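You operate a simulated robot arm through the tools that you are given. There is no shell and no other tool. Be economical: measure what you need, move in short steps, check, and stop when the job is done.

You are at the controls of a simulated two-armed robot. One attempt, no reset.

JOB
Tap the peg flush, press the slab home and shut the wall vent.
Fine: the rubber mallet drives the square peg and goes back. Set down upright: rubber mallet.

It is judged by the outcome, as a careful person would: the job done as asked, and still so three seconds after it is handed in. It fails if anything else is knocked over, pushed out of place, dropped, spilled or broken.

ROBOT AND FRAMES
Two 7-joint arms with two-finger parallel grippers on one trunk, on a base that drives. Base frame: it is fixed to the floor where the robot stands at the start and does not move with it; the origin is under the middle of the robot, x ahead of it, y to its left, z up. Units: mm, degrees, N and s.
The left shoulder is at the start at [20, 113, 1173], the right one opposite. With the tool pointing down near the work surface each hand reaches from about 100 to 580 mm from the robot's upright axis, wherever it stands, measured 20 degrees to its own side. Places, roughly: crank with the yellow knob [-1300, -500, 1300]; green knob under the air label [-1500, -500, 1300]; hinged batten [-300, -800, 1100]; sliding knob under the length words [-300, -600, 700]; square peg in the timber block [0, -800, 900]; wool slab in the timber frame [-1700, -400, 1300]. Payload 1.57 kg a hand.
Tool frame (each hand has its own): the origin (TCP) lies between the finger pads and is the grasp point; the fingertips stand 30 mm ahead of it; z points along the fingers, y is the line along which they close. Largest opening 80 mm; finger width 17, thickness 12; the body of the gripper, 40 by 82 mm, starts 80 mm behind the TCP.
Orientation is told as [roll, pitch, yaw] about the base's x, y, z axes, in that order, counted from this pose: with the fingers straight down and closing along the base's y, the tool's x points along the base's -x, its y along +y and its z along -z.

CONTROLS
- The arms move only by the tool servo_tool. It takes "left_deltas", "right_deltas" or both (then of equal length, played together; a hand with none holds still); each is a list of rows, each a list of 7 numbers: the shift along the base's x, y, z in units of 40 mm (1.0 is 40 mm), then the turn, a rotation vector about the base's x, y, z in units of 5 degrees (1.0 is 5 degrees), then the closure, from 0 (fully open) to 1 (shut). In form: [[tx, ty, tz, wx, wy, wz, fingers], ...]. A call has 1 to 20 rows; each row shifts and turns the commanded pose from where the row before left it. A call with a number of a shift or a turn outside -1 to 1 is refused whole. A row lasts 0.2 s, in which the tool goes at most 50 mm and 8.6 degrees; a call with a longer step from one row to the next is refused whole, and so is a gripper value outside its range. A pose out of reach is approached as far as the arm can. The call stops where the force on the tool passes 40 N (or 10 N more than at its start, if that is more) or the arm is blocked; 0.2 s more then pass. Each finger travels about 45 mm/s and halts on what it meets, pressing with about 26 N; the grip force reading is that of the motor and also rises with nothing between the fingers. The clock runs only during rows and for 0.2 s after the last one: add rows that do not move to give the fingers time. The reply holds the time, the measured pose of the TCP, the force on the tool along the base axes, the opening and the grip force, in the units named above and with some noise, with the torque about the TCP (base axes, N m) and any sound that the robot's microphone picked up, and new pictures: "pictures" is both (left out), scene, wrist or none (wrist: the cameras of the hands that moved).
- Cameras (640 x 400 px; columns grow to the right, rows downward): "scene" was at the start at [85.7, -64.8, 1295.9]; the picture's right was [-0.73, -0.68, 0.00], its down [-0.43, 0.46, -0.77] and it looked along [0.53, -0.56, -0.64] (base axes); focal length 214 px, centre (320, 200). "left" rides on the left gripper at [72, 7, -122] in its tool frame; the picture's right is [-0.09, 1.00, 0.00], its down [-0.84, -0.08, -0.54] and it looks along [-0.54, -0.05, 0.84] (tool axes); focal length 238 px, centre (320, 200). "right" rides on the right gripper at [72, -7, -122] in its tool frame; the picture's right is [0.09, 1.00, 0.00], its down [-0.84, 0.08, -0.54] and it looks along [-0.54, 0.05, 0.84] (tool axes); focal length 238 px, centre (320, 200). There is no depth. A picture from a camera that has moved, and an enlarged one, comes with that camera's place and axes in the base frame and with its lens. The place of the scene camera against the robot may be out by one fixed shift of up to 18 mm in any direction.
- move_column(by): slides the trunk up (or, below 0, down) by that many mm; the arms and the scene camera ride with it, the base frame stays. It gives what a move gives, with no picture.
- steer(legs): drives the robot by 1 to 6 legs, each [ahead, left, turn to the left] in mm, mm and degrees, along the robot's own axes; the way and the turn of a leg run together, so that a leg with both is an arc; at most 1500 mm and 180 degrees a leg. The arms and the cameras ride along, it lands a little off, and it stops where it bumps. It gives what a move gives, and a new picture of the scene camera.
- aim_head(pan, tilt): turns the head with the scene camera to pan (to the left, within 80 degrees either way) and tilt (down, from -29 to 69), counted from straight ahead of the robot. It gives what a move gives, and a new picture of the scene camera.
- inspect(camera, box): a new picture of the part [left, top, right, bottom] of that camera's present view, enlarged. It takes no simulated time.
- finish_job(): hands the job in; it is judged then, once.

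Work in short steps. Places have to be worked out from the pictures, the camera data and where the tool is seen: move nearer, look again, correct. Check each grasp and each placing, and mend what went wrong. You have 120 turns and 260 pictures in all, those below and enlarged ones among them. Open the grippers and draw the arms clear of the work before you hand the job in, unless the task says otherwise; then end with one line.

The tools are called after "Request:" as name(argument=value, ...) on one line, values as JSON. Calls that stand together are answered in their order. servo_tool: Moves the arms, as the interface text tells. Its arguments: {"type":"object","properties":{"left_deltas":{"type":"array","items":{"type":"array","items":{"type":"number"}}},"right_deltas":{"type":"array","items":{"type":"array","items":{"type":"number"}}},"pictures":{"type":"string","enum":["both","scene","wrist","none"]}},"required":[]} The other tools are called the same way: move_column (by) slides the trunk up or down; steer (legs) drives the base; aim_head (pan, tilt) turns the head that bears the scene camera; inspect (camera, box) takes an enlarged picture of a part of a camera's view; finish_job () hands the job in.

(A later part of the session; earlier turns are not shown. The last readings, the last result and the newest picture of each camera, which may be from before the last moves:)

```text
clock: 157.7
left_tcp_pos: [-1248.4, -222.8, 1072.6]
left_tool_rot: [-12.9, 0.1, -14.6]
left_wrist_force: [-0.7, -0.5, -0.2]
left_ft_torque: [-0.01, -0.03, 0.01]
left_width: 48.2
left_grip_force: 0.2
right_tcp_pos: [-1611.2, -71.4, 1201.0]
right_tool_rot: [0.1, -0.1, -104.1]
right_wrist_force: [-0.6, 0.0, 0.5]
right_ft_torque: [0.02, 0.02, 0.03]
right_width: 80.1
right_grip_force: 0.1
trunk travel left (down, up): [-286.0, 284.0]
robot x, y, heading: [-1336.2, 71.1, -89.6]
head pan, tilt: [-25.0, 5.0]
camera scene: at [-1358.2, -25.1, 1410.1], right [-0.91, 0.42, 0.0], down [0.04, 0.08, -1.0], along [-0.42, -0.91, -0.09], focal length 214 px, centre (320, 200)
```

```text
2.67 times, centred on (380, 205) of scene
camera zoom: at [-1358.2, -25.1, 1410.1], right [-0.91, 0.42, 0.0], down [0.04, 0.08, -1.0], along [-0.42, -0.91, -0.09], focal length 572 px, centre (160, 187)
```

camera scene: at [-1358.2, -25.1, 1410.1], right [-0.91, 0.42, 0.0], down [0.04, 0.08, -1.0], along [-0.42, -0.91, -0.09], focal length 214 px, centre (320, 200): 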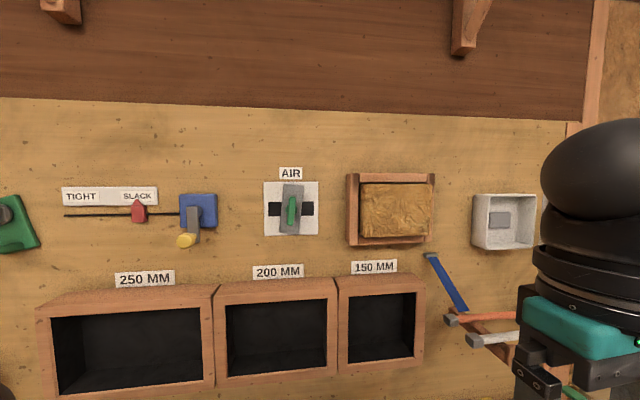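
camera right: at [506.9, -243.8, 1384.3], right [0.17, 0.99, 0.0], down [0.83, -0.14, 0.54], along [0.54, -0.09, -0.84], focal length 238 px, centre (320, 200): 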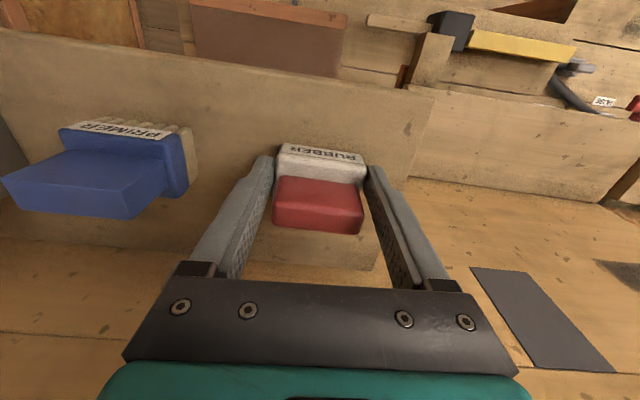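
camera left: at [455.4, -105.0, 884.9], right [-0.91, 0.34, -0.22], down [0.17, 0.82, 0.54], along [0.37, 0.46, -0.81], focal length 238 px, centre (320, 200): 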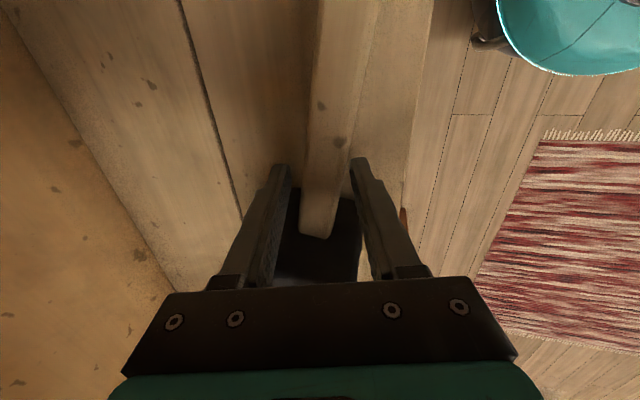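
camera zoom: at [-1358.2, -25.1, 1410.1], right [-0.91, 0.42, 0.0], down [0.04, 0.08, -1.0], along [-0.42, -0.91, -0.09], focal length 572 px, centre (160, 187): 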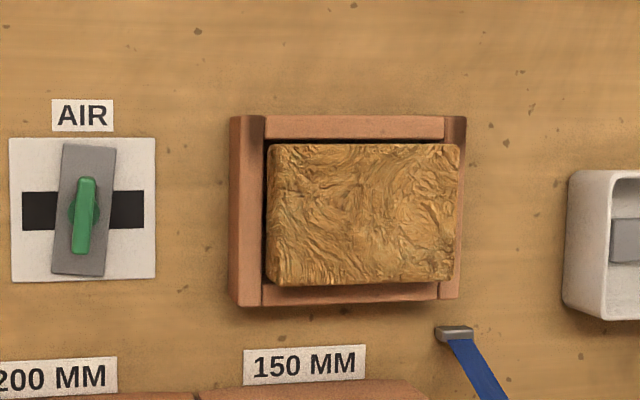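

The vent is a grey flap across a horizontal slot with a green turn handle, now upright, which means open. The wool slab stands proud of its frame. The wall is turned about 15°; the slab front is near [-1700, -377, 1348] and the knob near [-1489, -454, 1353]. I turn to face the wall squarely.

Request:
steer(legs=[[0, 0, -15.3]])

Request:
aim_head(pan=-10, tilt=5)

```text
clock: 159.0
left_tcp_pos: [-1328.0, -235.9, 1071.5]
left_tool_rot: [-13.0, 0.1, -29.5]
left_wrist_force: [-0.3, 0.5, 0.4]
left_ft_torque: [0.01, -0.02, -0.01]
left_width: 48.0
left_grip_force: 0.0
right_tcp_pos: [-1638.3, 3.5, 1200.7]
right_tool_rot: [0.1, -0.1, -119.1]
right_wrist_force: [0.3, 0.9, -0.7]
right_ft_torque: [-0.03, 0.02, -0.01]
right_width: 80.1
right_grip_force: 0.0
trunk travel left (down, up): [-286.0, 284.0]
robot x, y, heading: [-1338.7, 71.6, -104.5]
head pan, tilt: [-25.0, 5.0]
camera scene: at [-1381.0, -12.1, 1410.1], right [-0.77, 0.64, 0.0], down [0.06, 0.07, -1.0], along [-0.63, -0.77, -0.09], focal length 214 px, centre (320, 200)
```

scene: 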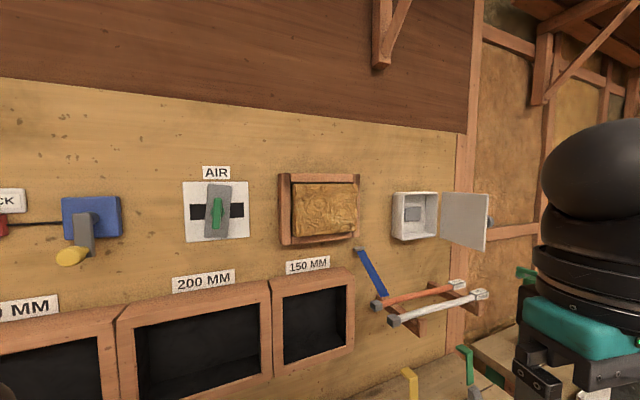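

```text
clock: 159.8
left_tcp_pos: [-1327.5, -235.7, 1072.0]
left_tool_rot: [-12.9, 0.0, -29.4]
left_wrist_force: [-0.2, 1.4, -0.9]
left_ft_torque: [-0.05, 0.0, -0.02]
left_width: 48.0
left_grip_force: 0.0
right_tcp_pos: [-1638.6, 4.9, 1200.9]
right_tool_rot: [0.1, -0.1, -119.0]
right_wrist_force: [-0.3, -0.9, -0.5]
right_ft_torque: [0.0, -0.02, 0.01]
right_width: 80.0
right_grip_force: 0.1
trunk travel left (down, up): [-286.0, 284.0]
robot x, y, heading: [-1336.0, 72.1, -104.4]
head pan, tilt: [-10.0, 5.0]
camera scene: at [-1360.6, -24.9, 1410.1], right [-0.91, 0.42, 0.0], down [0.04, 0.08, -1.0], along [-0.41, -0.91, -0.09], focal length 214 px, centre (320, 200)
```

scene: 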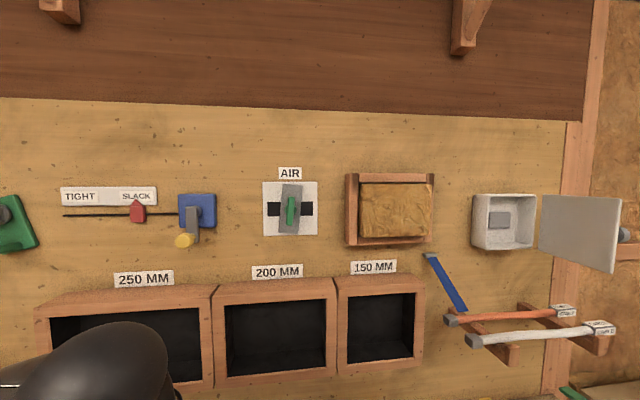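

Now I swing the right hand up so its fingers point at the wall, while moving it in front of the slab's height.

Request:
servo_tool(right_deltas=[[0.08, -0.2, 0.15, 0, 0, 0.97, 1], [0.08, -0.2, 0.15, 0, 0, 0.97, 1], [0.08, -0.2, 0.15, 0, 0, 0.97, 1], [0.08, -0.3, 0.15, -0.969, 0.249, 0, 1], [0.08, -0.3, 0.15, -0.969, 0.249, 0, 1], [0.08, -0.3, 0.15, -0.969, 0.249, 0, 1], [0.08, -0.3, 0.15, -0.969, 0.249, 0, 1], [0.08, -0.3, 0.15, -0.969, 0.249, 0, 1], [0.08, -0.3, 0.15, -0.969, 0.249, 0, 1], [0.08, -0.3, 0.15, -0.969, 0.249, 0, 1], [0.08, -0.3, 0.15, -0.969, 0.249, 0, 1], [0.08, -0.3, 0.15, -0.969, 0.249, 0, 1], [0.08, -0.3, 0.15, -0.969, 0.249, 0, 1], [0.08, -0.3, 0.15, -0.969, 0.249, 0, 1], [0.08, -0.3, 0.15, -0.969, 0.249, 0, 1], [0.08, -0.3, 0.15, -0.969, 0.249, 0, 1], [0.08, -0.3, 0.15, -0.969, 0.249, 0, 1], [0.08, -0.3, 0.15, -0.969, 0.249, 0, 1], [0.08, -0.3, 0.15, -0.969, 0.249, 0, 1], [0.08, -0.3, 0.15, -0.969, 0.249, 0, 1]], pictures="both")

```text
clock: 164.0
left_tcp_pos: [-1327.8, -235.2, 1073.6]
left_tool_rot: [-12.8, 0.2, -29.4]
left_wrist_force: [0.3, -0.4, 0.8]
left_ft_torque: [-0.01, 0.01, -0.01]
left_width: 48.3
left_grip_force: 0.1
right_tcp_pos: [-1588.3, -259.8, 1385.9]
right_tool_rot: [0.4, -85.1, -104.9]
right_wrist_force: [0.3, 0.4, 0.0]
right_ft_torque: [-0.01, -0.01, -0.01]
right_width: 0.0
right_grip_force: 21.2
right hand out of reach, approached as far as the arm can: row 10, 11, 12, 13, 14, 15, 16, 17, 18, 19, 20
trunk travel left (down, up): [-286.0, 284.0]
robot x, y, heading: [-1339.6, 69.5, -104.4]
head pan, tilt: [-10.0, 5.0]
camera scene: at [-1360.5, -25.3, 1410.1], right [-0.91, 0.41, 0.0], down [0.04, 0.08, -1.0], along [-0.41, -0.91, -0.09], focal length 214 px, centre (320, 200)
camera right: at [-1562.1, -132.7, 1322.6], right [0.97, -0.24, -0.09], down [0.19, 0.43, 0.88], along [-0.17, -0.87, 0.47], focal length 238 px, centre (320, 200)
```

scene: 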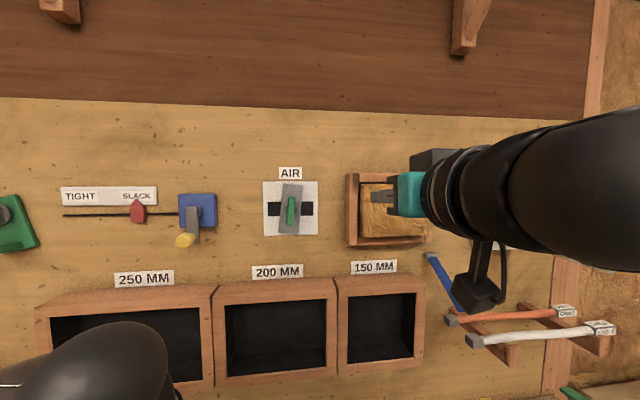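
right: 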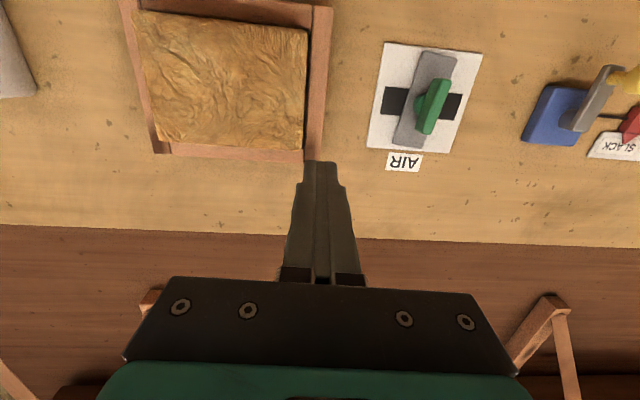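

The hand points at the wall just left of the slab, and the vent knob triangulates to [-1497, -488, 1345]. I drive 110 mm right so the hand stands before the slab, lower it a little and look again.

Request:
steer(legs=[[0, -110, 0]])

Request:
servo_tool(right_deltas=[[0, 0, -0.5, -0.97, 0.25, 0, 1], [0, 0, -0.4, 0, 0, 0, 1]], pictures="both")

```text
clock: 165.2
left_tcp_pos: [-1433.7, -207.7, 1071.8]
left_tool_rot: [-12.8, 0.0, -29.3]
left_wrist_force: [-0.9, -0.2, 1.0]
left_ft_torque: [-0.04, -0.04, 0.01]
left_width: 47.9
left_grip_force: 0.1
right_tcp_pos: [-1696.3, -230.9, 1383.3]
right_tool_rot: [0.9, -85.1, -105.2]
right_wrist_force: [-0.6, -1.1, -0.4]
right_ft_torque: [-0.01, -0.01, 0.04]
right_width: 0.0
right_grip_force: 21.6
trunk travel left (down, up): [-286.0, 284.0]
robot x, y, heading: [-1444.2, 97.2, -104.2]
head pan, tilt: [-10.0, 5.0]
camera scene: at [-1468.8, 2.9, 1410.1], right [-0.91, 0.41, 0.0], down [0.04, 0.08, -1.0], along [-0.41, -0.91, -0.09], focal length 214 px, centre (320, 200)
```

scene: 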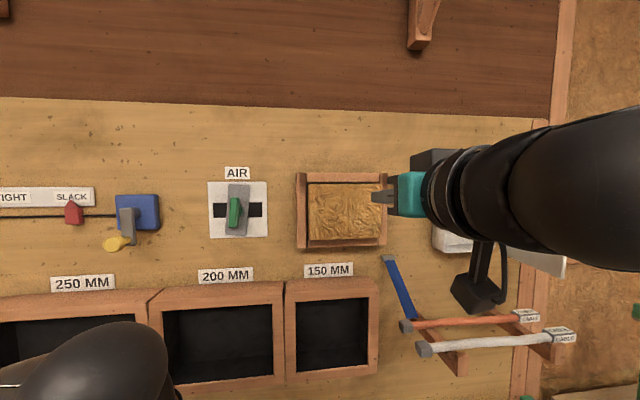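

```text
clock: 165.8
left_tcp_pos: [-1433.0, -207.9, 1073.1]
left_tool_rot: [-12.8, 0.1, -29.3]
left_wrist_force: [0.1, -0.3, 0.1]
left_ft_torque: [-0.03, 0.02, 0.03]
left_width: 48.1
left_grip_force: 0.0
right_tcp_pos: [-1699.7, -259.5, 1373.7]
right_tool_rot: [-23.2, -90.1, -81.0]
right_wrist_force: [0.2, 0.0, 0.3]
right_ft_torque: [0.0, 0.01, 0.01]
right_width: 0.0
right_grip_force: 21.8
right hand out of reach, approached as far as the arm can: row 1, 2
trunk travel left (down, up): [-286.0, 284.0]
robot x, y, heading: [-1443.5, 99.2, -104.4]
head pan, tilt: [-10.0, 5.0]
camera scene: at [-1467.2, 2.7, 1410.1], right [-0.91, 0.41, 0.0], down [0.04, 0.08, -1.0], along [-0.41, -0.91, -0.09], focal length 214 px, centre (320, 200)
camera right: at [-1674.3, -138.5, 1300.3], right [0.96, -0.25, -0.09], down [0.21, 0.51, 0.84], along [-0.16, -0.83, 0.54], focal length 238 px, centre (320, 200)
```

scene: 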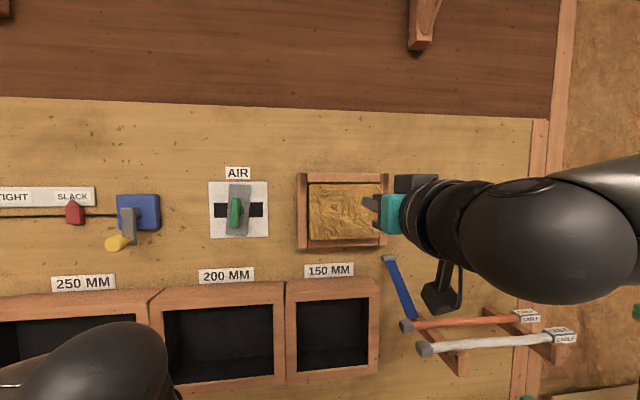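
right: 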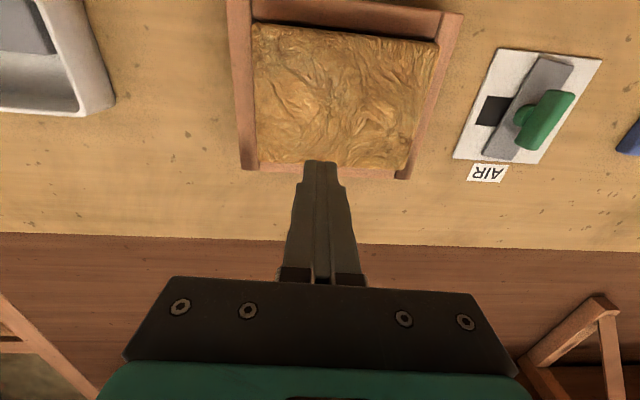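

Slab centre resolves to about [-1705, -344, 1336], and my fingertips are about 50 mm from it, 16 mm right and 38 mm high. I draw the hand back for reach, lower the trunk, then drive closer.

Request:
servo_tool(right_deltas=[[0.2, 0.78, 0, 0, 0, 0, 1], [0.2, 0.78, 0, 0, 0, 0, 1], [0.15, 0.6, 0, 0, 0, 0, 1]], pictures="none")

Request:
move_column(by=-35)

Request:
steer(legs=[[70, 15, 0]])

Request:
servo_tool(right_deltas=[[0, 0, 0, 0, 0, 0, 1]], pictures="wrist")

```text
clock: 166.6
left_tcp_pos: [-1434.0, -207.3, 1072.5]
left_tool_rot: [-13.0, 0.1, -29.3]
left_wrist_force: [-0.3, -0.2, -0.6]
left_ft_torque: [-0.03, -0.04, 0.0]
left_width: 47.8
left_grip_force: 0.0
right_tcp_pos: [-1680.0, -212.0, 1418.7]
right_tool_rot: [-64.0, -90.0, -40.3]
right_wrist_force: [0.2, -0.6, 0.3]
right_ft_torque: [-0.01, 0.03, 0.03]
right_width: 0.0
right_grip_force: 21.8
right hand out of reach, approached as far as the arm can: row 1, 2, 3
trunk travel left (down, up): [-286.0, 284.0]
robot x, y, heading: [-1448.0, 97.3, -104.5]
head pan, tilt: [-10.0, 5.0]
```

```text
clock: 167.4
left_tcp_pos: [-1432.9, -207.4, 1036.8]
left_tool_rot: [-12.9, 0.1, -29.3]
left_wrist_force: [1.0, 0.6, -0.3]
left_ft_torque: [-0.02, 0.03, 0.0]
left_width: 48.0
left_grip_force: 0.0
right_tcp_pos: [-1680.7, -212.5, 1382.9]
right_tool_rot: [73.1, -90.0, -177.3]
right_wrist_force: [-0.1, 0.7, 1.0]
right_ft_torque: [-0.01, -0.02, 0.0]
right_width: 0.1
right_grip_force: 20.8
trunk travel left (down, up): [-251.0, 319.0]
robot x, y, heading: [-1445.6, 98.2, -104.6]
head pan, tilt: [-10.0, 5.0]
```

```text
clock: 168.4
left_tcp_pos: [-1436.2, -280.7, 1036.4]
left_tool_rot: [-12.9, 0.0, -29.3]
left_wrist_force: [-0.3, 0.6, -0.7]
left_ft_torque: [0.01, 0.01, -0.01]
left_width: 47.9
left_grip_force: 0.0
right_tcp_pos: [-1684.6, -286.3, 1384.1]
right_tool_rot: [-13.6, -90.1, -90.7]
right_wrist_force: [0.2, 0.2, -0.1]
right_ft_torque: [0.0, -0.01, -0.01]
right_width: 0.1
right_grip_force: 21.8
trunk travel left (down, up): [-251.0, 319.0]
robot x, y, heading: [-1446.1, 27.0, -104.5]
head pan, tilt: [-10.0, 5.0]
camera scene: at [-1470.3, -69.6, 1375.0], right [-0.91, 0.41, 0.0], down [0.04, 0.08, -1.0], along [-0.41, -0.91, -0.09], focal length 214 px, centre (320, 200)
```

scene: 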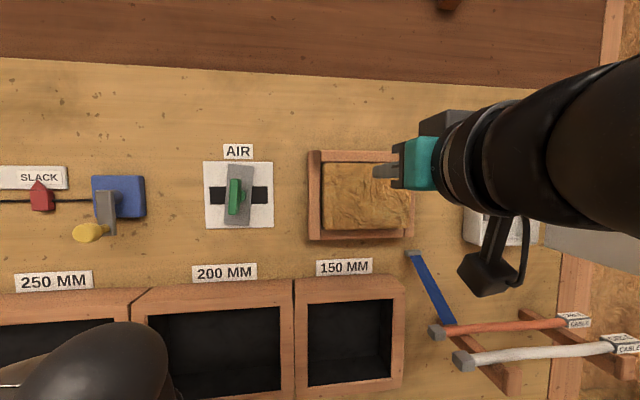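

```text
clock: 168.8
left_tcp_pos: [-1435.7, -278.8, 1037.1]
left_tool_rot: [-13.0, 0.1, -29.2]
left_wrist_force: [-0.1, 0.6, 0.1]
left_ft_torque: [0.0, -0.01, 0.0]
left_width: 48.1
left_grip_force: 0.0
right_tcp_pos: [-1683.7, -285.0, 1382.5]
right_tool_rot: [-28.0, -90.0, -76.4]
right_wrist_force: [0.7, 0.1, -0.1]
right_ft_torque: [0.01, 0.0, -0.01]
right_width: 0.2
right_grip_force: 21.4
trunk travel left (down, up): [-251.0, 319.0]
robot x, y, heading: [-1447.2, 27.3, -104.4]
head pan, tilt: [-10.0, 5.0]
camera right: at [-1660.3, -163.7, 1311.2], right [0.96, -0.25, -0.09], down [0.21, 0.51, 0.84], along [-0.16, -0.83, 0.54], focal length 238 px, centre (320, 200)
```

right: 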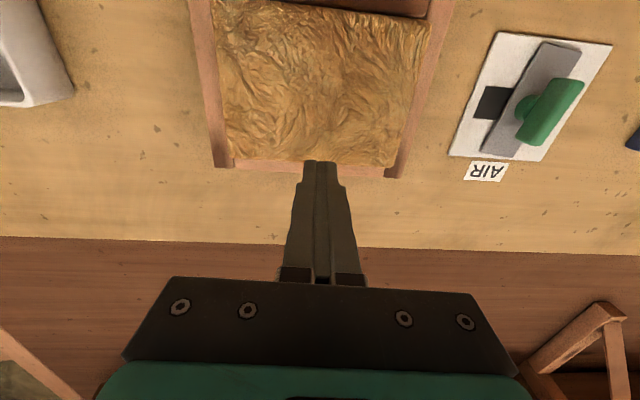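

The hand is centred laterally on the slab, 33 mm short and about 45 mm high. I lower the trunk 45 mm and check the view.

Request:
move_column(by=-46)

Request:
servo_tool(right_deltas=[[-0.12, -0.48, 0, 0, 0, 0, 1]], pictures="both")

```text
clock: 169.7
left_tcp_pos: [-1435.6, -279.4, 992.0]
left_tool_rot: [-12.9, 0.1, -29.3]
left_wrist_force: [-0.5, -0.4, -0.1]
left_ft_torque: [0.02, -0.01, 0.01]
left_width: 48.1
left_grip_force: 0.0
right_tcp_pos: [-1684.7, -284.0, 1336.8]
right_tool_rot: [176.2, -90.0, 79.5]
right_wrist_force: [0.7, -0.2, 0.1]
right_ft_torque: [-0.01, -0.04, -0.04]
right_width: 0.0
right_grip_force: 21.3
trunk travel left (down, up): [-205.0, 365.0]
robot x, y, heading: [-1450.9, 26.1, -104.4]
head pan, tilt: [-10.0, 5.0]
```

```text
clock: 170.1
left_tcp_pos: [-1435.7, -279.4, 992.0]
left_tool_rot: [-12.9, 0.1, -29.3]
left_wrist_force: [0.2, -0.6, -0.4]
left_ft_torque: [-0.01, 0.01, 0.02]
left_width: 48.1
left_grip_force: 0.1
right_tcp_pos: [-1690.3, -304.0, 1337.8]
right_tool_rot: [82.2, -90.0, 173.5]
right_wrist_force: [-0.6, -1.1, 0.3]
right_ft_torque: [0.0, -0.02, -0.01]
right_width: 0.0
right_grip_force: 21.3
trunk travel left (down, up): [-205.0, 365.0]
robot x, y, heading: [-1447.3, 24.3, -104.6]
head pan, tilt: [-10.0, 5.0]
camera scene: at [-1470.2, -68.9, 1329.1], right [-0.91, 0.41, 0.0], down [0.04, 0.08, -1.0], along [-0.41, -0.91, -0.09], focal length 214 px, centre (320, 200)
camera right: at [-1665.5, -183.6, 1266.3], right [0.96, -0.25, -0.09], down [0.21, 0.51, 0.84], along [-0.16, -0.83, 0.54], focal length 238 px, centre (320, 200)
```

scene: 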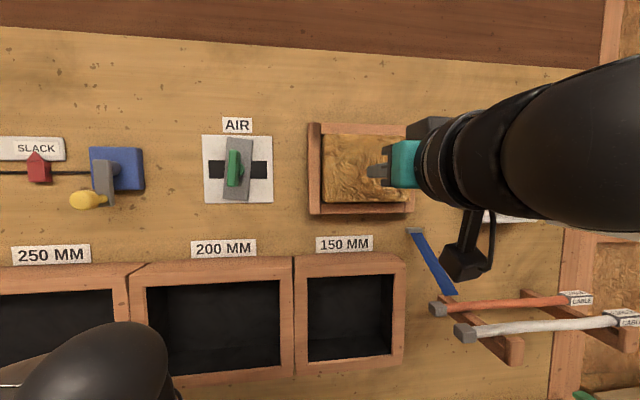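
right: 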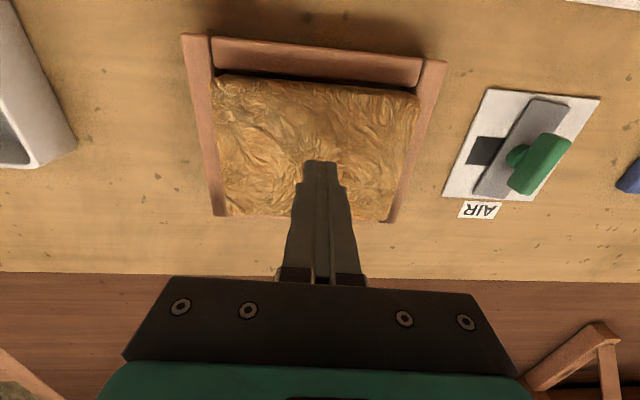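

The closed fingertips point at the slab's centre. I push forward in small steps along the wall normal until it stops.

Request:
servo_tool(right_deltas=[[-0.06, -0.24, 0, 0, 0, 0, 1], [-0.06, -0.24, 0, 0, 0, 0, 1], [-0.06, -0.24, 0, 0, 0, 0, 1], [-0.06, -0.24, 0, 0, 0, 0, 1]], pictures="wrist")

```text
clock: 171.1
left_tcp_pos: [-1436.5, -277.7, 992.0]
left_tool_rot: [-12.9, 0.1, -29.3]
left_wrist_force: [-0.2, 0.9, -0.9]
left_ft_torque: [-0.02, 0.02, 0.01]
left_width: 48.0
left_grip_force: 0.1
right_tcp_pos: [-1698.7, -340.1, 1339.2]
right_tool_rot: [136.3, -90.0, 119.4]
right_wrist_force: [-3.3, 6.6, -0.5]
right_ft_torque: [0.05, -0.02, -0.18]
right_width: 0.3
right_grip_force: 21.8
trunk travel left (down, up): [-205.0, 365.0]
robot x, y, heading: [-1451.4, 26.5, -104.4]
head pan, tilt: [-10.0, 5.0]
camera right: at [-1675.3, -220.3, 1266.7], right [0.96, -0.25, -0.09], down [0.21, 0.51, 0.84], along [-0.16, -0.83, 0.54], focal length 238 px, centre (320, 200)
```

right: 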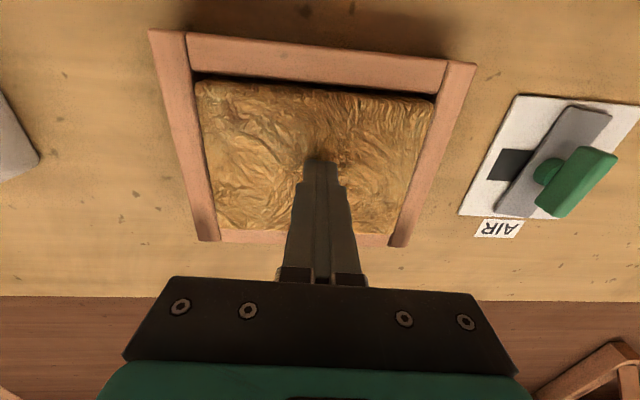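

Contact at about 7 N, and the slab is moving in. I continue pushing.

Request:
servo_tool(right_deltas=[[-0.06, -0.24, 0, 0, 0, 0, 1], [-0.06, -0.24, 0, 0, 0, 0, 1], [-0.06, -0.24, 0, 0, 0, 0, 1]], pictures="wrist")

```text
clock: 171.8
left_tcp_pos: [-1436.6, -272.4, 992.8]
left_tool_rot: [-13.2, 0.1, -29.4]
left_wrist_force: [0.1, -0.2, 0.8]
left_ft_torque: [-0.01, 0.04, -0.01]
left_width: 48.1
left_grip_force: 0.2
right_tcp_pos: [-1701.9, -351.6, 1338.8]
right_tool_rot: [162.8, -89.7, 92.8]
right_wrist_force: [3.1, 34.1, -2.9]
right_ft_torque: [0.07, -0.04, -0.39]
right_width: 0.1
right_grip_force: 21.8
trunk travel left (down, up): [-205.0, 365.0]
robot x, y, heading: [-1446.9, 30.0, -104.5]
head pan, tilt: [-10.0, 5.0]
stopped in row 3 (right hand): the force on the tool passed its limit at 48 N (the readings are from after the stop); the commanded pose is now the measured one
camera right: at [-1678.5, -232.9, 1266.3], right [0.96, -0.25, -0.09], down [0.21, 0.51, 0.83], along [-0.16, -0.82, 0.54], focal length 238 px, centre (320, 200)
```

right: 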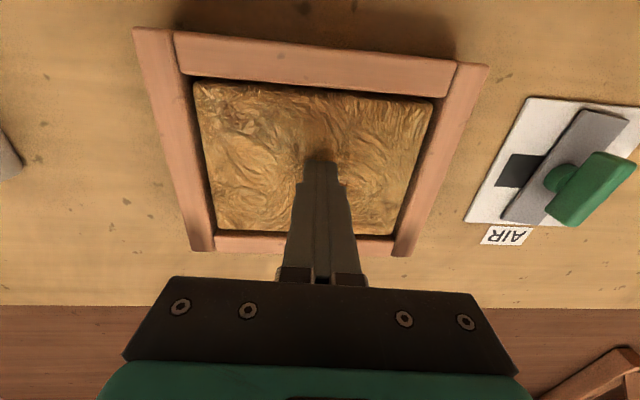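

A firm stop at 48 N, and the slab face looks level with the frame. I draw back and check from the side that it stays.

Request:
servo_tool(right_deltas=[[0.12, 0.48, 0, 0, 0, 0, 1], [0.15, 0.6, 0, 0, 0, 0, 1], [0.15, 0.6, 0, 0, 0, 0, 1]], pictures="wrist")

Request:
inspect(camera="scene", box=[180, 100, 440, 262])

```text
clock: 172.6
left_tcp_pos: [-1436.6, -277.6, 991.3]
left_tool_rot: [-12.9, 0.1, -29.3]
left_wrist_force: [-0.1, -0.2, -1.1]
left_ft_torque: [0.01, -0.03, -0.04]
left_width: 48.0
left_grip_force: 0.1
right_tcp_pos: [-1687.4, -295.0, 1335.2]
right_tool_rot: [3.4, -89.9, -107.7]
right_wrist_force: [0.0, 0.2, 0.0]
right_ft_torque: [-0.01, 0.04, -0.02]
right_width: 0.1
right_grip_force: 21.4
trunk travel left (down, up): [-205.0, 365.0]
robot x, y, heading: [-1447.9, 27.5, -104.6]
head pan, tilt: [-10.0, 5.0]
camera right: at [-1663.4, -173.5, 1264.1], right [0.97, -0.25, -0.09], down [0.21, 0.5, 0.84], along [-0.16, -0.83, 0.54], focal length 238 px, centre (320, 200)
```

right: 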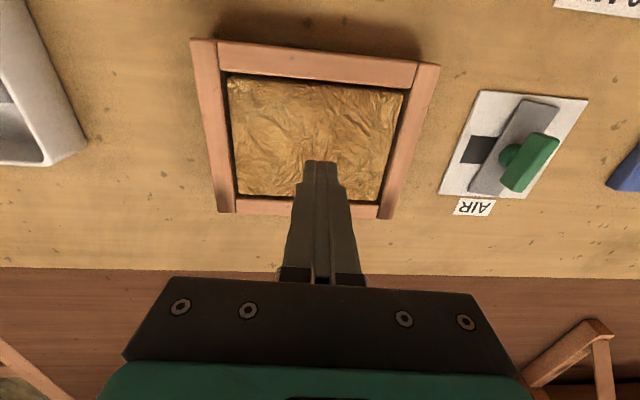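

```text
2.46 times, centred on (310, 181) of scene
camera zoom: at [-1470.3, -67.3, 1329.2], right [-0.91, 0.41, 0.0], down [0.04, 0.08, -1.0], along [-0.41, -0.91, -0.09], focal length 528 px, centre (345, 247)
```

zoom: 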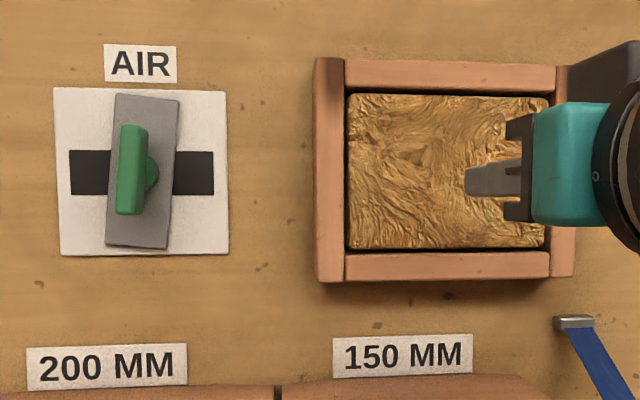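

The slab is home and stays. Now the vent: the green bar is upright and must turn 90° so the grey flap covers the slot. I back off a little and drive left to stand before the knob with the fingers opening.

Request:
steer(legs=[[-50, 0, 0], [0, 214, 0]])

Request:
servo_tool(right_deltas=[[0, 0, 0, 0, 0, 0, 0.3], [0, 0, 0, 0, 0, 0, 0.3], [0, 0, 0, 0, 0, 0, 0.3], [0, 0, 0, 0, 0, 0, 0.3]], pictures="wrist")

```text
clock: 174.8
left_tcp_pos: [-1217.9, -282.5, 991.9]
left_tool_rot: [-12.9, 0.2, -29.5]
left_wrist_force: [-0.1, 0.8, -0.4]
left_ft_torque: [0.01, -0.01, -0.03]
left_width: 47.9
left_grip_force: 0.2
right_tcp_pos: [-1468.4, -299.2, 1335.8]
right_tool_rot: [-10.2, -89.9, -94.3]
right_wrist_force: [0.2, -0.5, 0.5]
right_ft_torque: [0.02, 0.02, -0.02]
right_width: 0.0
right_grip_force: 21.3
trunk travel left (down, up): [-205.0, 365.0]
robot x, y, heading: [-1226.1, 24.3, -104.7]
head pan, tilt: [-10.0, 5.0]
camera scene: at [-1250.7, -72.2, 1329.1], right [-0.91, 0.42, 0.0], down [0.04, 0.08, -1.0], along [-0.41, -0.91, -0.09], focal length 214 px, centre (320, 200)
```

scene: 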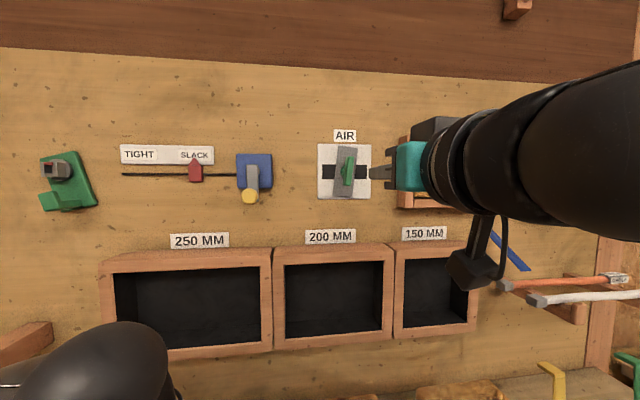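

```text
clock: 175.8
left_tcp_pos: [-1218.3, -282.3, 991.6]
left_tool_rot: [-12.9, 0.2, -29.5]
left_wrist_force: [-0.4, 0.2, 0.1]
left_ft_torque: [0.02, -0.01, 0.03]
left_width: 48.0
left_grip_force: 0.0
right_tcp_pos: [-1469.8, -298.2, 1336.9]
right_tool_rot: [6.1, -89.9, -110.6]
right_wrist_force: [0.4, 0.3, -0.1]
right_ft_torque: [0.0, 0.03, 0.01]
right_width: 56.0
right_grip_force: 0.1
trunk travel left (down, up): [-205.0, 365.0]
robot x, y, heading: [-1227.1, 24.5, -104.5]
head pan, tilt: [-10.0, 5.0]
camera right: at [-1444.9, -177.8, 1264.0], right [0.96, -0.25, -0.09], down [0.21, 0.5, 0.84], along [-0.16, -0.83, 0.54], focal length 238 px, centre (320, 200)
```

right: 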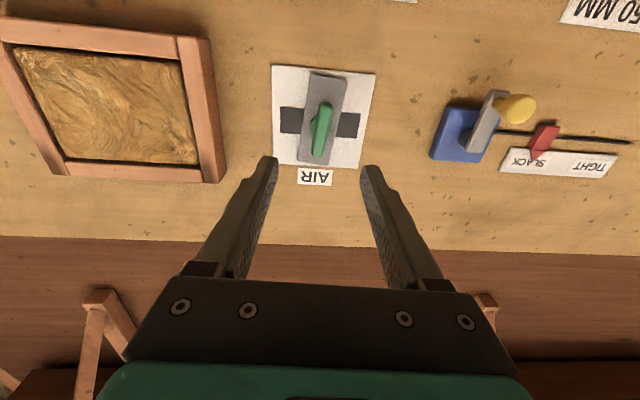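

The knob bar is at [-1505, -446, 1343], and my hand is aligned within a few mm, 150 mm short. Before gripping, I rehearse the clockwise quarter turn here to see that the wrist can do it.

Request:
servo_tool(right_deltas=[[0, 0, 0, -0.25, -0.968, 0, 0.3], [0, 0, 0, -0.25, -0.968, 0, 0.3], [0, 0, 0, -0.25, -0.968, 0, 0.3], [0, 0, 0, -0.25, -0.968, 0, 0.3], [0, 0, 0, -0.25, -0.968, 0, 0.3], [0, 0, 0, -0.25, -0.968, 0, 0.3], [0, 0, 0, -0.25, -0.968, 0, 0.3], [0, 0, 0, -0.25, -0.968, 0, 0.3], [0, 0, 0, -0.25, -0.968, 0, 0.3], [0, 0, 0, -0.25, -0.968, 0, 0.3], [0, 0, 0, -0.25, -0.968, 0, 0.3], [0, 0, 0, -0.25, -0.968, 0, 0.3], [0, 0, 0, -0.25, -0.968, 0, 0.3], [0, 0, 0, -0.25, -0.968, 0, 0.3], [0, 0, 0, -0.25, -0.968, 0, 0.3], [0, 0, 0, -0.25, -0.968, 0, 0.3], [0, 0, 0, -0.25, -0.968, 0, 0.3], [0, 0, 0, -0.25, -0.968, 0, 0.3]], pictures="wrist")

```text
clock: 179.6
left_tcp_pos: [-1217.6, -281.9, 991.2]
left_tool_rot: [-13.0, 0.0, -29.6]
left_wrist_force: [0.9, 0.4, -1.0]
left_ft_torque: [0.03, 0.0, 0.02]
left_width: 47.9
left_grip_force: 0.1
right_tcp_pos: [-1468.9, -297.5, 1336.3]
right_tool_rot: [90.0, 0.2, 165.6]
right_wrist_force: [0.3, -0.2, -0.2]
right_ft_torque: [-0.03, 0.01, 0.03]
right_width: 56.1
right_grip_force: 0.1
trunk travel left (down, up): [-205.0, 365.0]
robot x, y, heading: [-1227.1, 23.1, -104.7]
head pan, tilt: [-10.0, 5.0]
camera right: at [-1369.0, -197.3, 1329.2], right [0.09, -0.02, 1.0], down [-0.68, 0.73, 0.08], along [-0.73, -0.68, 0.05], focal length 238 px, centre (320, 200)
```

right: 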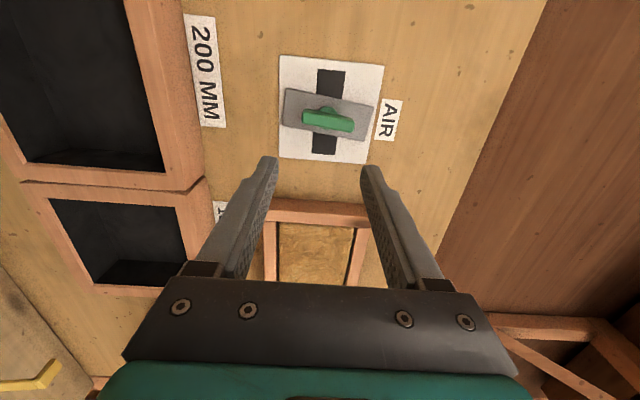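

The wrist can make the full turn. I roll back, drive 85 mm closer and check alignment.

Request:
servo_tool(right_deltas=[[0, 0, 0, 0.25, 0.968, 0, 0.3], [0, 0, 0, 0.25, 0.968, 0, 0.3], [0, 0, 0, 0.25, 0.968, 0, 0.3], [0, 0, 0, 0.25, 0.968, 0, 0.3], [0, 0, 0, 0.25, 0.968, 0, 0.3], [0, 0, 0, 0.25, 0.968, 0, 0.3], [0, 0, 0, 0.25, 0.968, 0, 0.3], [0, 0, 0, 0.25, 0.968, 0, 0.3], [0, 0, 0, 0.25, 0.968, 0, 0.3], [0, 0, 0, 0.25, 0.968, 0, 0.3], [0, 0, 0, 0.25, 0.968, 0, 0.3], [0, 0, 0, 0.25, 0.968, 0, 0.3], [0, 0, 0, 0.25, 0.968, 0, 0.3], [0, 0, 0, 0.25, 0.968, 0, 0.3], [0, 0, 0, 0.25, 0.968, 0, 0.3], [0, 0, 0, 0.25, 0.968, 0, 0.3], [0, 0, 0, 0.25, 0.968, 0, 0.3], [0, 0, 0.17, 0.25, 0.968, 0, 0.3]], pictures="none")

Request:
steer(legs=[[85, 3, 0]])

Request:
servo_tool(right_deltas=[[0, 0, 0, 0, 0, 0, 0.3]], pictures="wrist")

```text
clock: 183.4
left_tcp_pos: [-1217.9, -281.7, 991.9]
left_tool_rot: [-12.9, 0.2, -29.6]
left_wrist_force: [0.5, 0.3, -0.3]
left_ft_torque: [-0.02, 0.01, 0.0]
left_width: 48.0
left_grip_force: 0.0
right_tcp_pos: [-1468.6, -299.5, 1342.2]
right_tool_rot: [-41.7, -89.8, -62.8]
right_wrist_force: [0.1, -0.2, -1.0]
right_ft_torque: [0.0, 0.01, 0.01]
right_width: 55.7
right_grip_force: 0.0
trunk travel left (down, up): [-205.0, 365.0]
robot x, y, heading: [-1225.9, 24.5, -104.6]
head pan, tilt: [-10.0, 5.0]
```

```text
clock: 184.4
left_tcp_pos: [-1236.5, -364.9, 991.4]
left_tool_rot: [-12.8, 0.1, -29.4]
left_wrist_force: [-1.1, -0.5, -0.3]
left_ft_torque: [0.04, 0.0, -0.02]
left_width: 47.8
left_grip_force: 0.1
right_tcp_pos: [-1488.0, -381.0, 1342.0]
right_tool_rot: [1.5, -89.7, -105.9]
right_wrist_force: [0.0, 0.3, -0.1]
right_ft_torque: [0.04, 0.01, 0.0]
right_width: 55.8
right_grip_force: 0.1
trunk travel left (down, up): [-205.0, 365.0]
robot x, y, heading: [-1246.0, -57.1, -104.7]
head pan, tilt: [-10.0, 5.0]
camera scene: at [-1269.7, -154.0, 1329.0], right [-0.91, 0.42, 0.0], down [0.04, 0.08, -1.0], along [-0.41, -0.91, -0.09], focal length 214 px, centre (320, 200)
```

scene: 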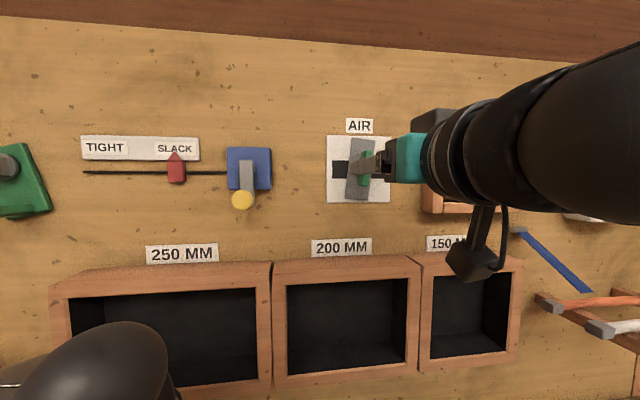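

```text
clock: 184.8
left_tcp_pos: [-1237.4, -363.8, 990.9]
left_tool_rot: [-13.0, 0.0, -29.5]
left_wrist_force: [0.0, -0.3, 0.6]
left_ft_torque: [0.0, -0.02, 0.0]
left_width: 47.9
left_grip_force: 0.0
right_tcp_pos: [-1486.0, -380.8, 1341.9]
right_tool_rot: [0.0, -89.8, -104.4]
right_wrist_force: [0.2, -0.2, -1.1]
right_ft_torque: [-0.01, 0.01, 0.0]
right_width: 56.1
right_grip_force: 0.0
trunk travel left (down, up): [-205.0, 365.0]
robot x, y, heading: [-1246.6, -57.6, -104.5]
head pan, tilt: [-10.0, 5.0]
camera right: at [-1462.7, -259.0, 1270.3], right [0.96, -0.25, -0.09], down [0.21, 0.5, 0.84], along [-0.16, -0.83, 0.54], focal length 238 px, centre (320, 200)
```

right: 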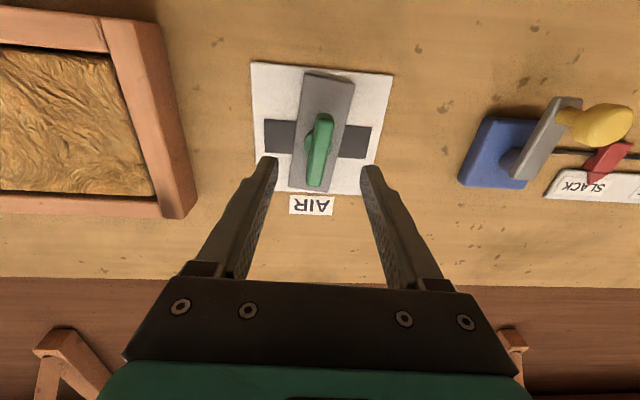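

Well centred. I advance 55 mm so the fingers straddle the bar, then close.

Request:
servo_tool(right_deltas=[[-0.115, -0.44, 0, 0, 0, 0, 0.3], [-0.115, -0.44, 0, 0, 0, 0, 0.3], [-0.115, -0.44, 0, 0, 0, 0, 0.3]], pictures="wrist")

```text
clock: 185.6
left_tcp_pos: [-1236.4, -364.3, 991.1]
left_tool_rot: [-12.9, 0.0, -29.6]
left_wrist_force: [-0.3, 0.1, 0.1]
left_ft_torque: [0.01, 0.02, 0.0]
left_width: 48.0
left_grip_force: 0.1
right_tcp_pos: [-1502.5, -432.2, 1342.3]
right_tool_rot: [10.8, -89.8, -115.2]
right_wrist_force: [-0.9, -0.4, 0.3]
right_ft_torque: [-0.02, 0.02, -0.02]
right_width: 56.0
right_grip_force: 0.1
trunk travel left (down, up): [-205.0, 365.0]
robot x, y, heading: [-1247.6, -54.4, -104.7]
head pan, tilt: [-10.0, 5.0]
camera right: at [-1477.4, -311.8, 1270.1], right [0.96, -0.25, -0.09], down [0.21, 0.5, 0.84], along [-0.16, -0.83, 0.54], focal length 238 px, centre (320, 200)
```

right: 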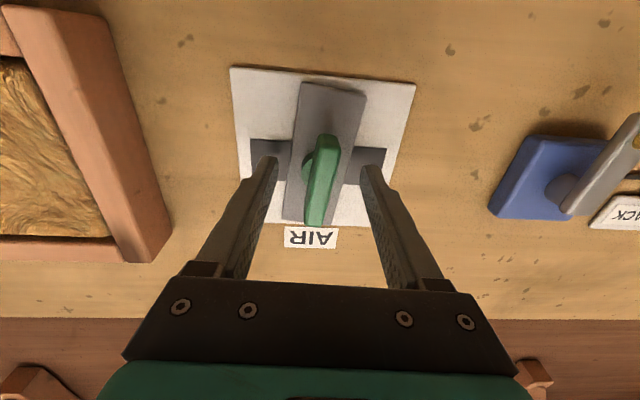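

The bar's front lies about 14 mm beyond the TCP, within the fingers. I advance 7 mm more and close.

Request:
servo_tool(right_deltas=[[-0.045, -0.17, 0, 0, 0, 0, 0.3], [0, 0, 0, 0, 0, 0, 0.7], [0, 0, 0, 0, 0, 0, 1], [0, 0, 0, 0, 0, 0, 1], [0, 0, 0, 0, 0, 0, 1]], pictures="wrist")

```text
clock: 186.8
left_tcp_pos: [-1236.7, -363.8, 991.9]
left_tool_rot: [-12.9, 0.1, -29.5]
left_wrist_force: [-0.3, 0.4, -0.1]
left_ft_torque: [-0.03, 0.02, -0.01]
left_width: 47.8
left_grip_force: 0.0
right_tcp_pos: [-1503.3, -438.7, 1343.1]
right_tool_rot: [21.1, -89.9, -125.7]
right_wrist_force: [-2.4, 0.6, 2.2]
right_ft_torque: [-0.02, 0.07, -0.31]
right_width: 26.0
right_grip_force: 32.4
trunk travel left (down, up): [-205.0, 365.0]
robot x, y, heading: [-1247.8, -54.2, -104.6]
head pan, tilt: [-10.0, 5.0]
camera right: at [-1479.1, -317.9, 1270.8], right [0.96, -0.25, -0.09], down [0.21, 0.5, 0.84], along [-0.16, -0.83, 0.54], focal length 238 px, centre (320, 200)
```

right: 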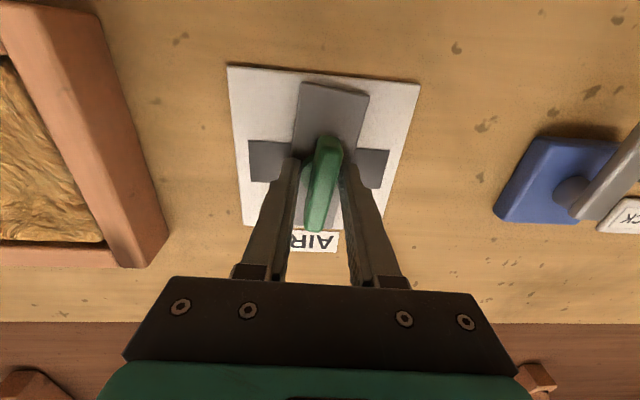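

The bar is gripped at 26 mm. I turn 30° clockwise and watch the torque.

Request:
servo_tool(right_deltas=[[0, 0, 0, -0.25, -0.968, 0, 1], [0, 0, 0, -0.25, -0.968, 0, 1], [0, 0, 0, -0.25, -0.968, 0, 1], [0, 0, 0, -0.25, -0.968, 0, 1], [0, 0, 0, -0.25, -0.968, 0, 1], [0, 0, 0, -0.25, -0.968, 0, 1]], pictures="both")

```text
clock: 188.2
left_tcp_pos: [-1236.7, -364.2, 991.4]
left_tool_rot: [-12.9, 0.1, -29.5]
left_wrist_force: [-1.2, 0.0, 0.7]
left_ft_torque: [0.0, 0.0, -0.01]
left_width: 47.8
left_grip_force: 0.0
right_tcp_pos: [-1502.8, -438.6, 1342.0]
right_tool_rot: [90.2, -59.8, 165.5]
right_wrist_force: [-1.9, -2.7, 6.9]
right_ft_torque: [-0.74, 0.27, -0.72]
right_width: 25.7
right_grip_force: 37.1
trunk travel left (down, up): [-205.0, 365.0]
robot x, y, heading: [-1244.8, -57.2, -104.5]
head pan, tilt: [-10.0, 5.0]
camera scene: at [-1269.5, -152.9, 1329.2], right [-0.91, 0.42, 0.0], down [0.04, 0.08, -1.0], along [-0.41, -0.91, -0.09], focal length 214 px, centre (320, 200)
camera right: at [-1442.5, -327.6, 1276.9], right [0.88, -0.23, 0.42], down [-0.21, 0.61, 0.76], along [-0.43, -0.76, 0.49], focal length 238 px, centre (320, 200)
```

scene: 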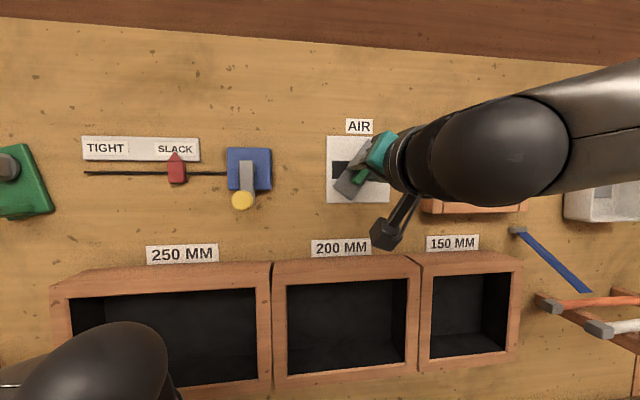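
right: 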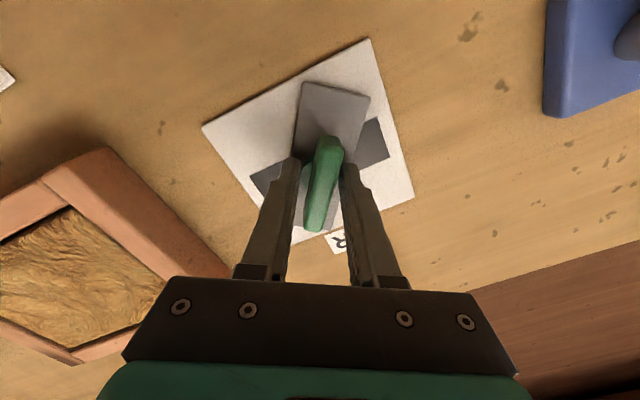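

The flap turns freely with the handle. I continue another 55°.

Request:
servo_tool(right_deltas=[[0, 0, 0, -0.25, -0.968, 0, 1], [0, 0, 0, -0.25, -0.968, 0, 1], [0, 0, 0, -0.25, -0.968, 0, 1], [0, 0, 0, -0.25, -0.968, 0, 1], [0, 0, 0, -0.25, -0.968, 0, 1], [0, 0, 0, -0.25, -0.968, 0, 1], [0, 0, 0, -0.25, -0.968, 0, 1], [0, 0, 0, -0.25, -0.968, 0, 1], [0, 0, 0, -0.25, -0.968, 0, 1], [0, 0, 0, -0.25, -0.968, 0, 1], [0, 0, 0, -0.25, -0.968, 0, 1]], pictures="both")

```text
clock: 190.6
left_tcp_pos: [-1235.1, -364.3, 992.7]
left_tool_rot: [-12.9, 0.2, -29.6]
left_wrist_force: [0.7, 0.4, 0.7]
left_ft_torque: [-0.01, 0.0, 0.0]
left_width: 48.1
left_grip_force: 0.1
right_tcp_pos: [-1500.5, -438.5, 1344.4]
right_tool_rot: [90.3, -5.0, 165.7]
right_wrist_force: [2.7, -5.7, 19.0]
right_ft_torque: [-0.18, 0.55, -0.06]
right_width: 25.4
right_grip_force: 37.0
trunk travel left (down, up): [-205.0, 365.0]
robot x, y, heading: [-1245.7, -53.2, -105.0]
head pan, tilt: [-10.0, 5.0]
camera scene: at [-1268.3, -153.0, 1329.2], right [-0.91, 0.42, 0.0], down [0.04, 0.08, -1.0], along [-0.41, -0.91, -0.09], focal length 214 px, centre (320, 200)
camera right: at [-1401.8, -337.4, 1330.5], right [0.18, -0.04, 0.98], down [-0.67, 0.73, 0.15], along [-0.72, -0.68, 0.1], focal length 238 px, centre (320, 200)
```

scene: 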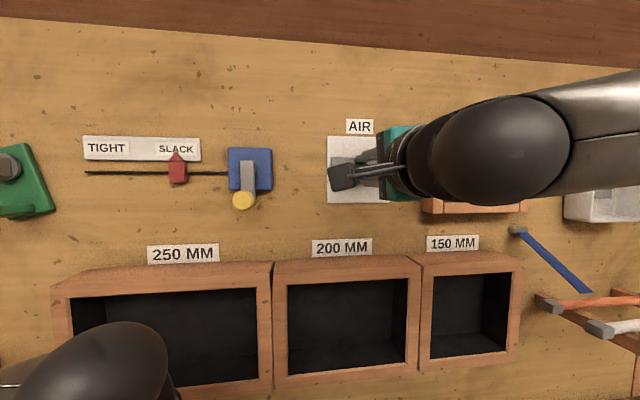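
right: 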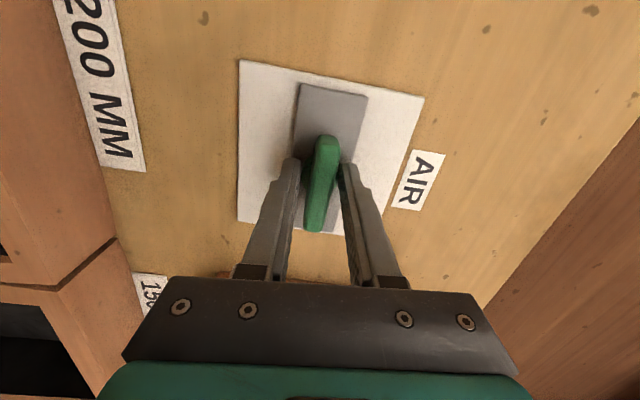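

The slot is fully covered now. I add a last 4° to seat it at its stop, checking the torque.

Request:
servo_tool(right_deltas=[[0, 0, -0.05, -0.2, -0.77, 0, 1], [0, 0, 0, 0, 0, 0, 1]], pictures="wrist")

```text
clock: 191.2
left_tcp_pos: [-1235.1, -363.9, 990.5]
left_tool_rot: [-13.0, 0.2, -29.5]
left_wrist_force: [-0.2, -0.3, -0.7]
left_ft_torque: [0.04, -0.02, 0.01]
left_width: 47.9
left_grip_force: 0.0
right_tcp_pos: [-1499.9, -438.2, 1345.6]
right_tool_rot: [90.5, -1.1, 165.9]
right_wrist_force: [3.8, -10.4, 24.6]
right_ft_torque: [-0.25, 0.38, 0.37]
right_width: 25.7
right_grip_force: 37.4
trunk travel left (down, up): [-205.0, 365.0]
robot x, y, heading: [-1246.6, -56.9, -104.7]
head pan, tilt: [-10.0, 5.0]
camera right: at [-1400.3, -337.8, 1334.7], right [0.11, -0.02, 0.99], down [-0.68, 0.73, 0.09], along [-0.73, -0.68, 0.07], focal length 238 px, centre (320, 200)
```

right: 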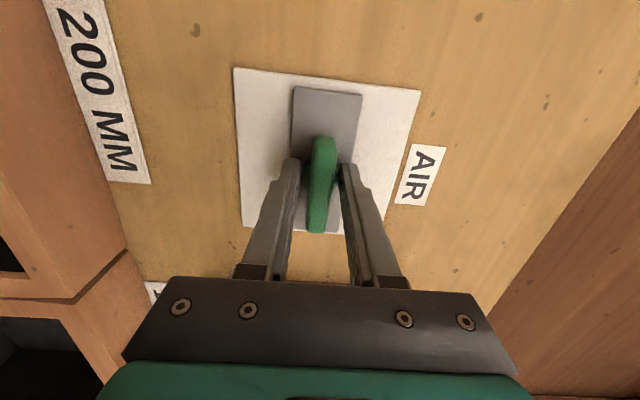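

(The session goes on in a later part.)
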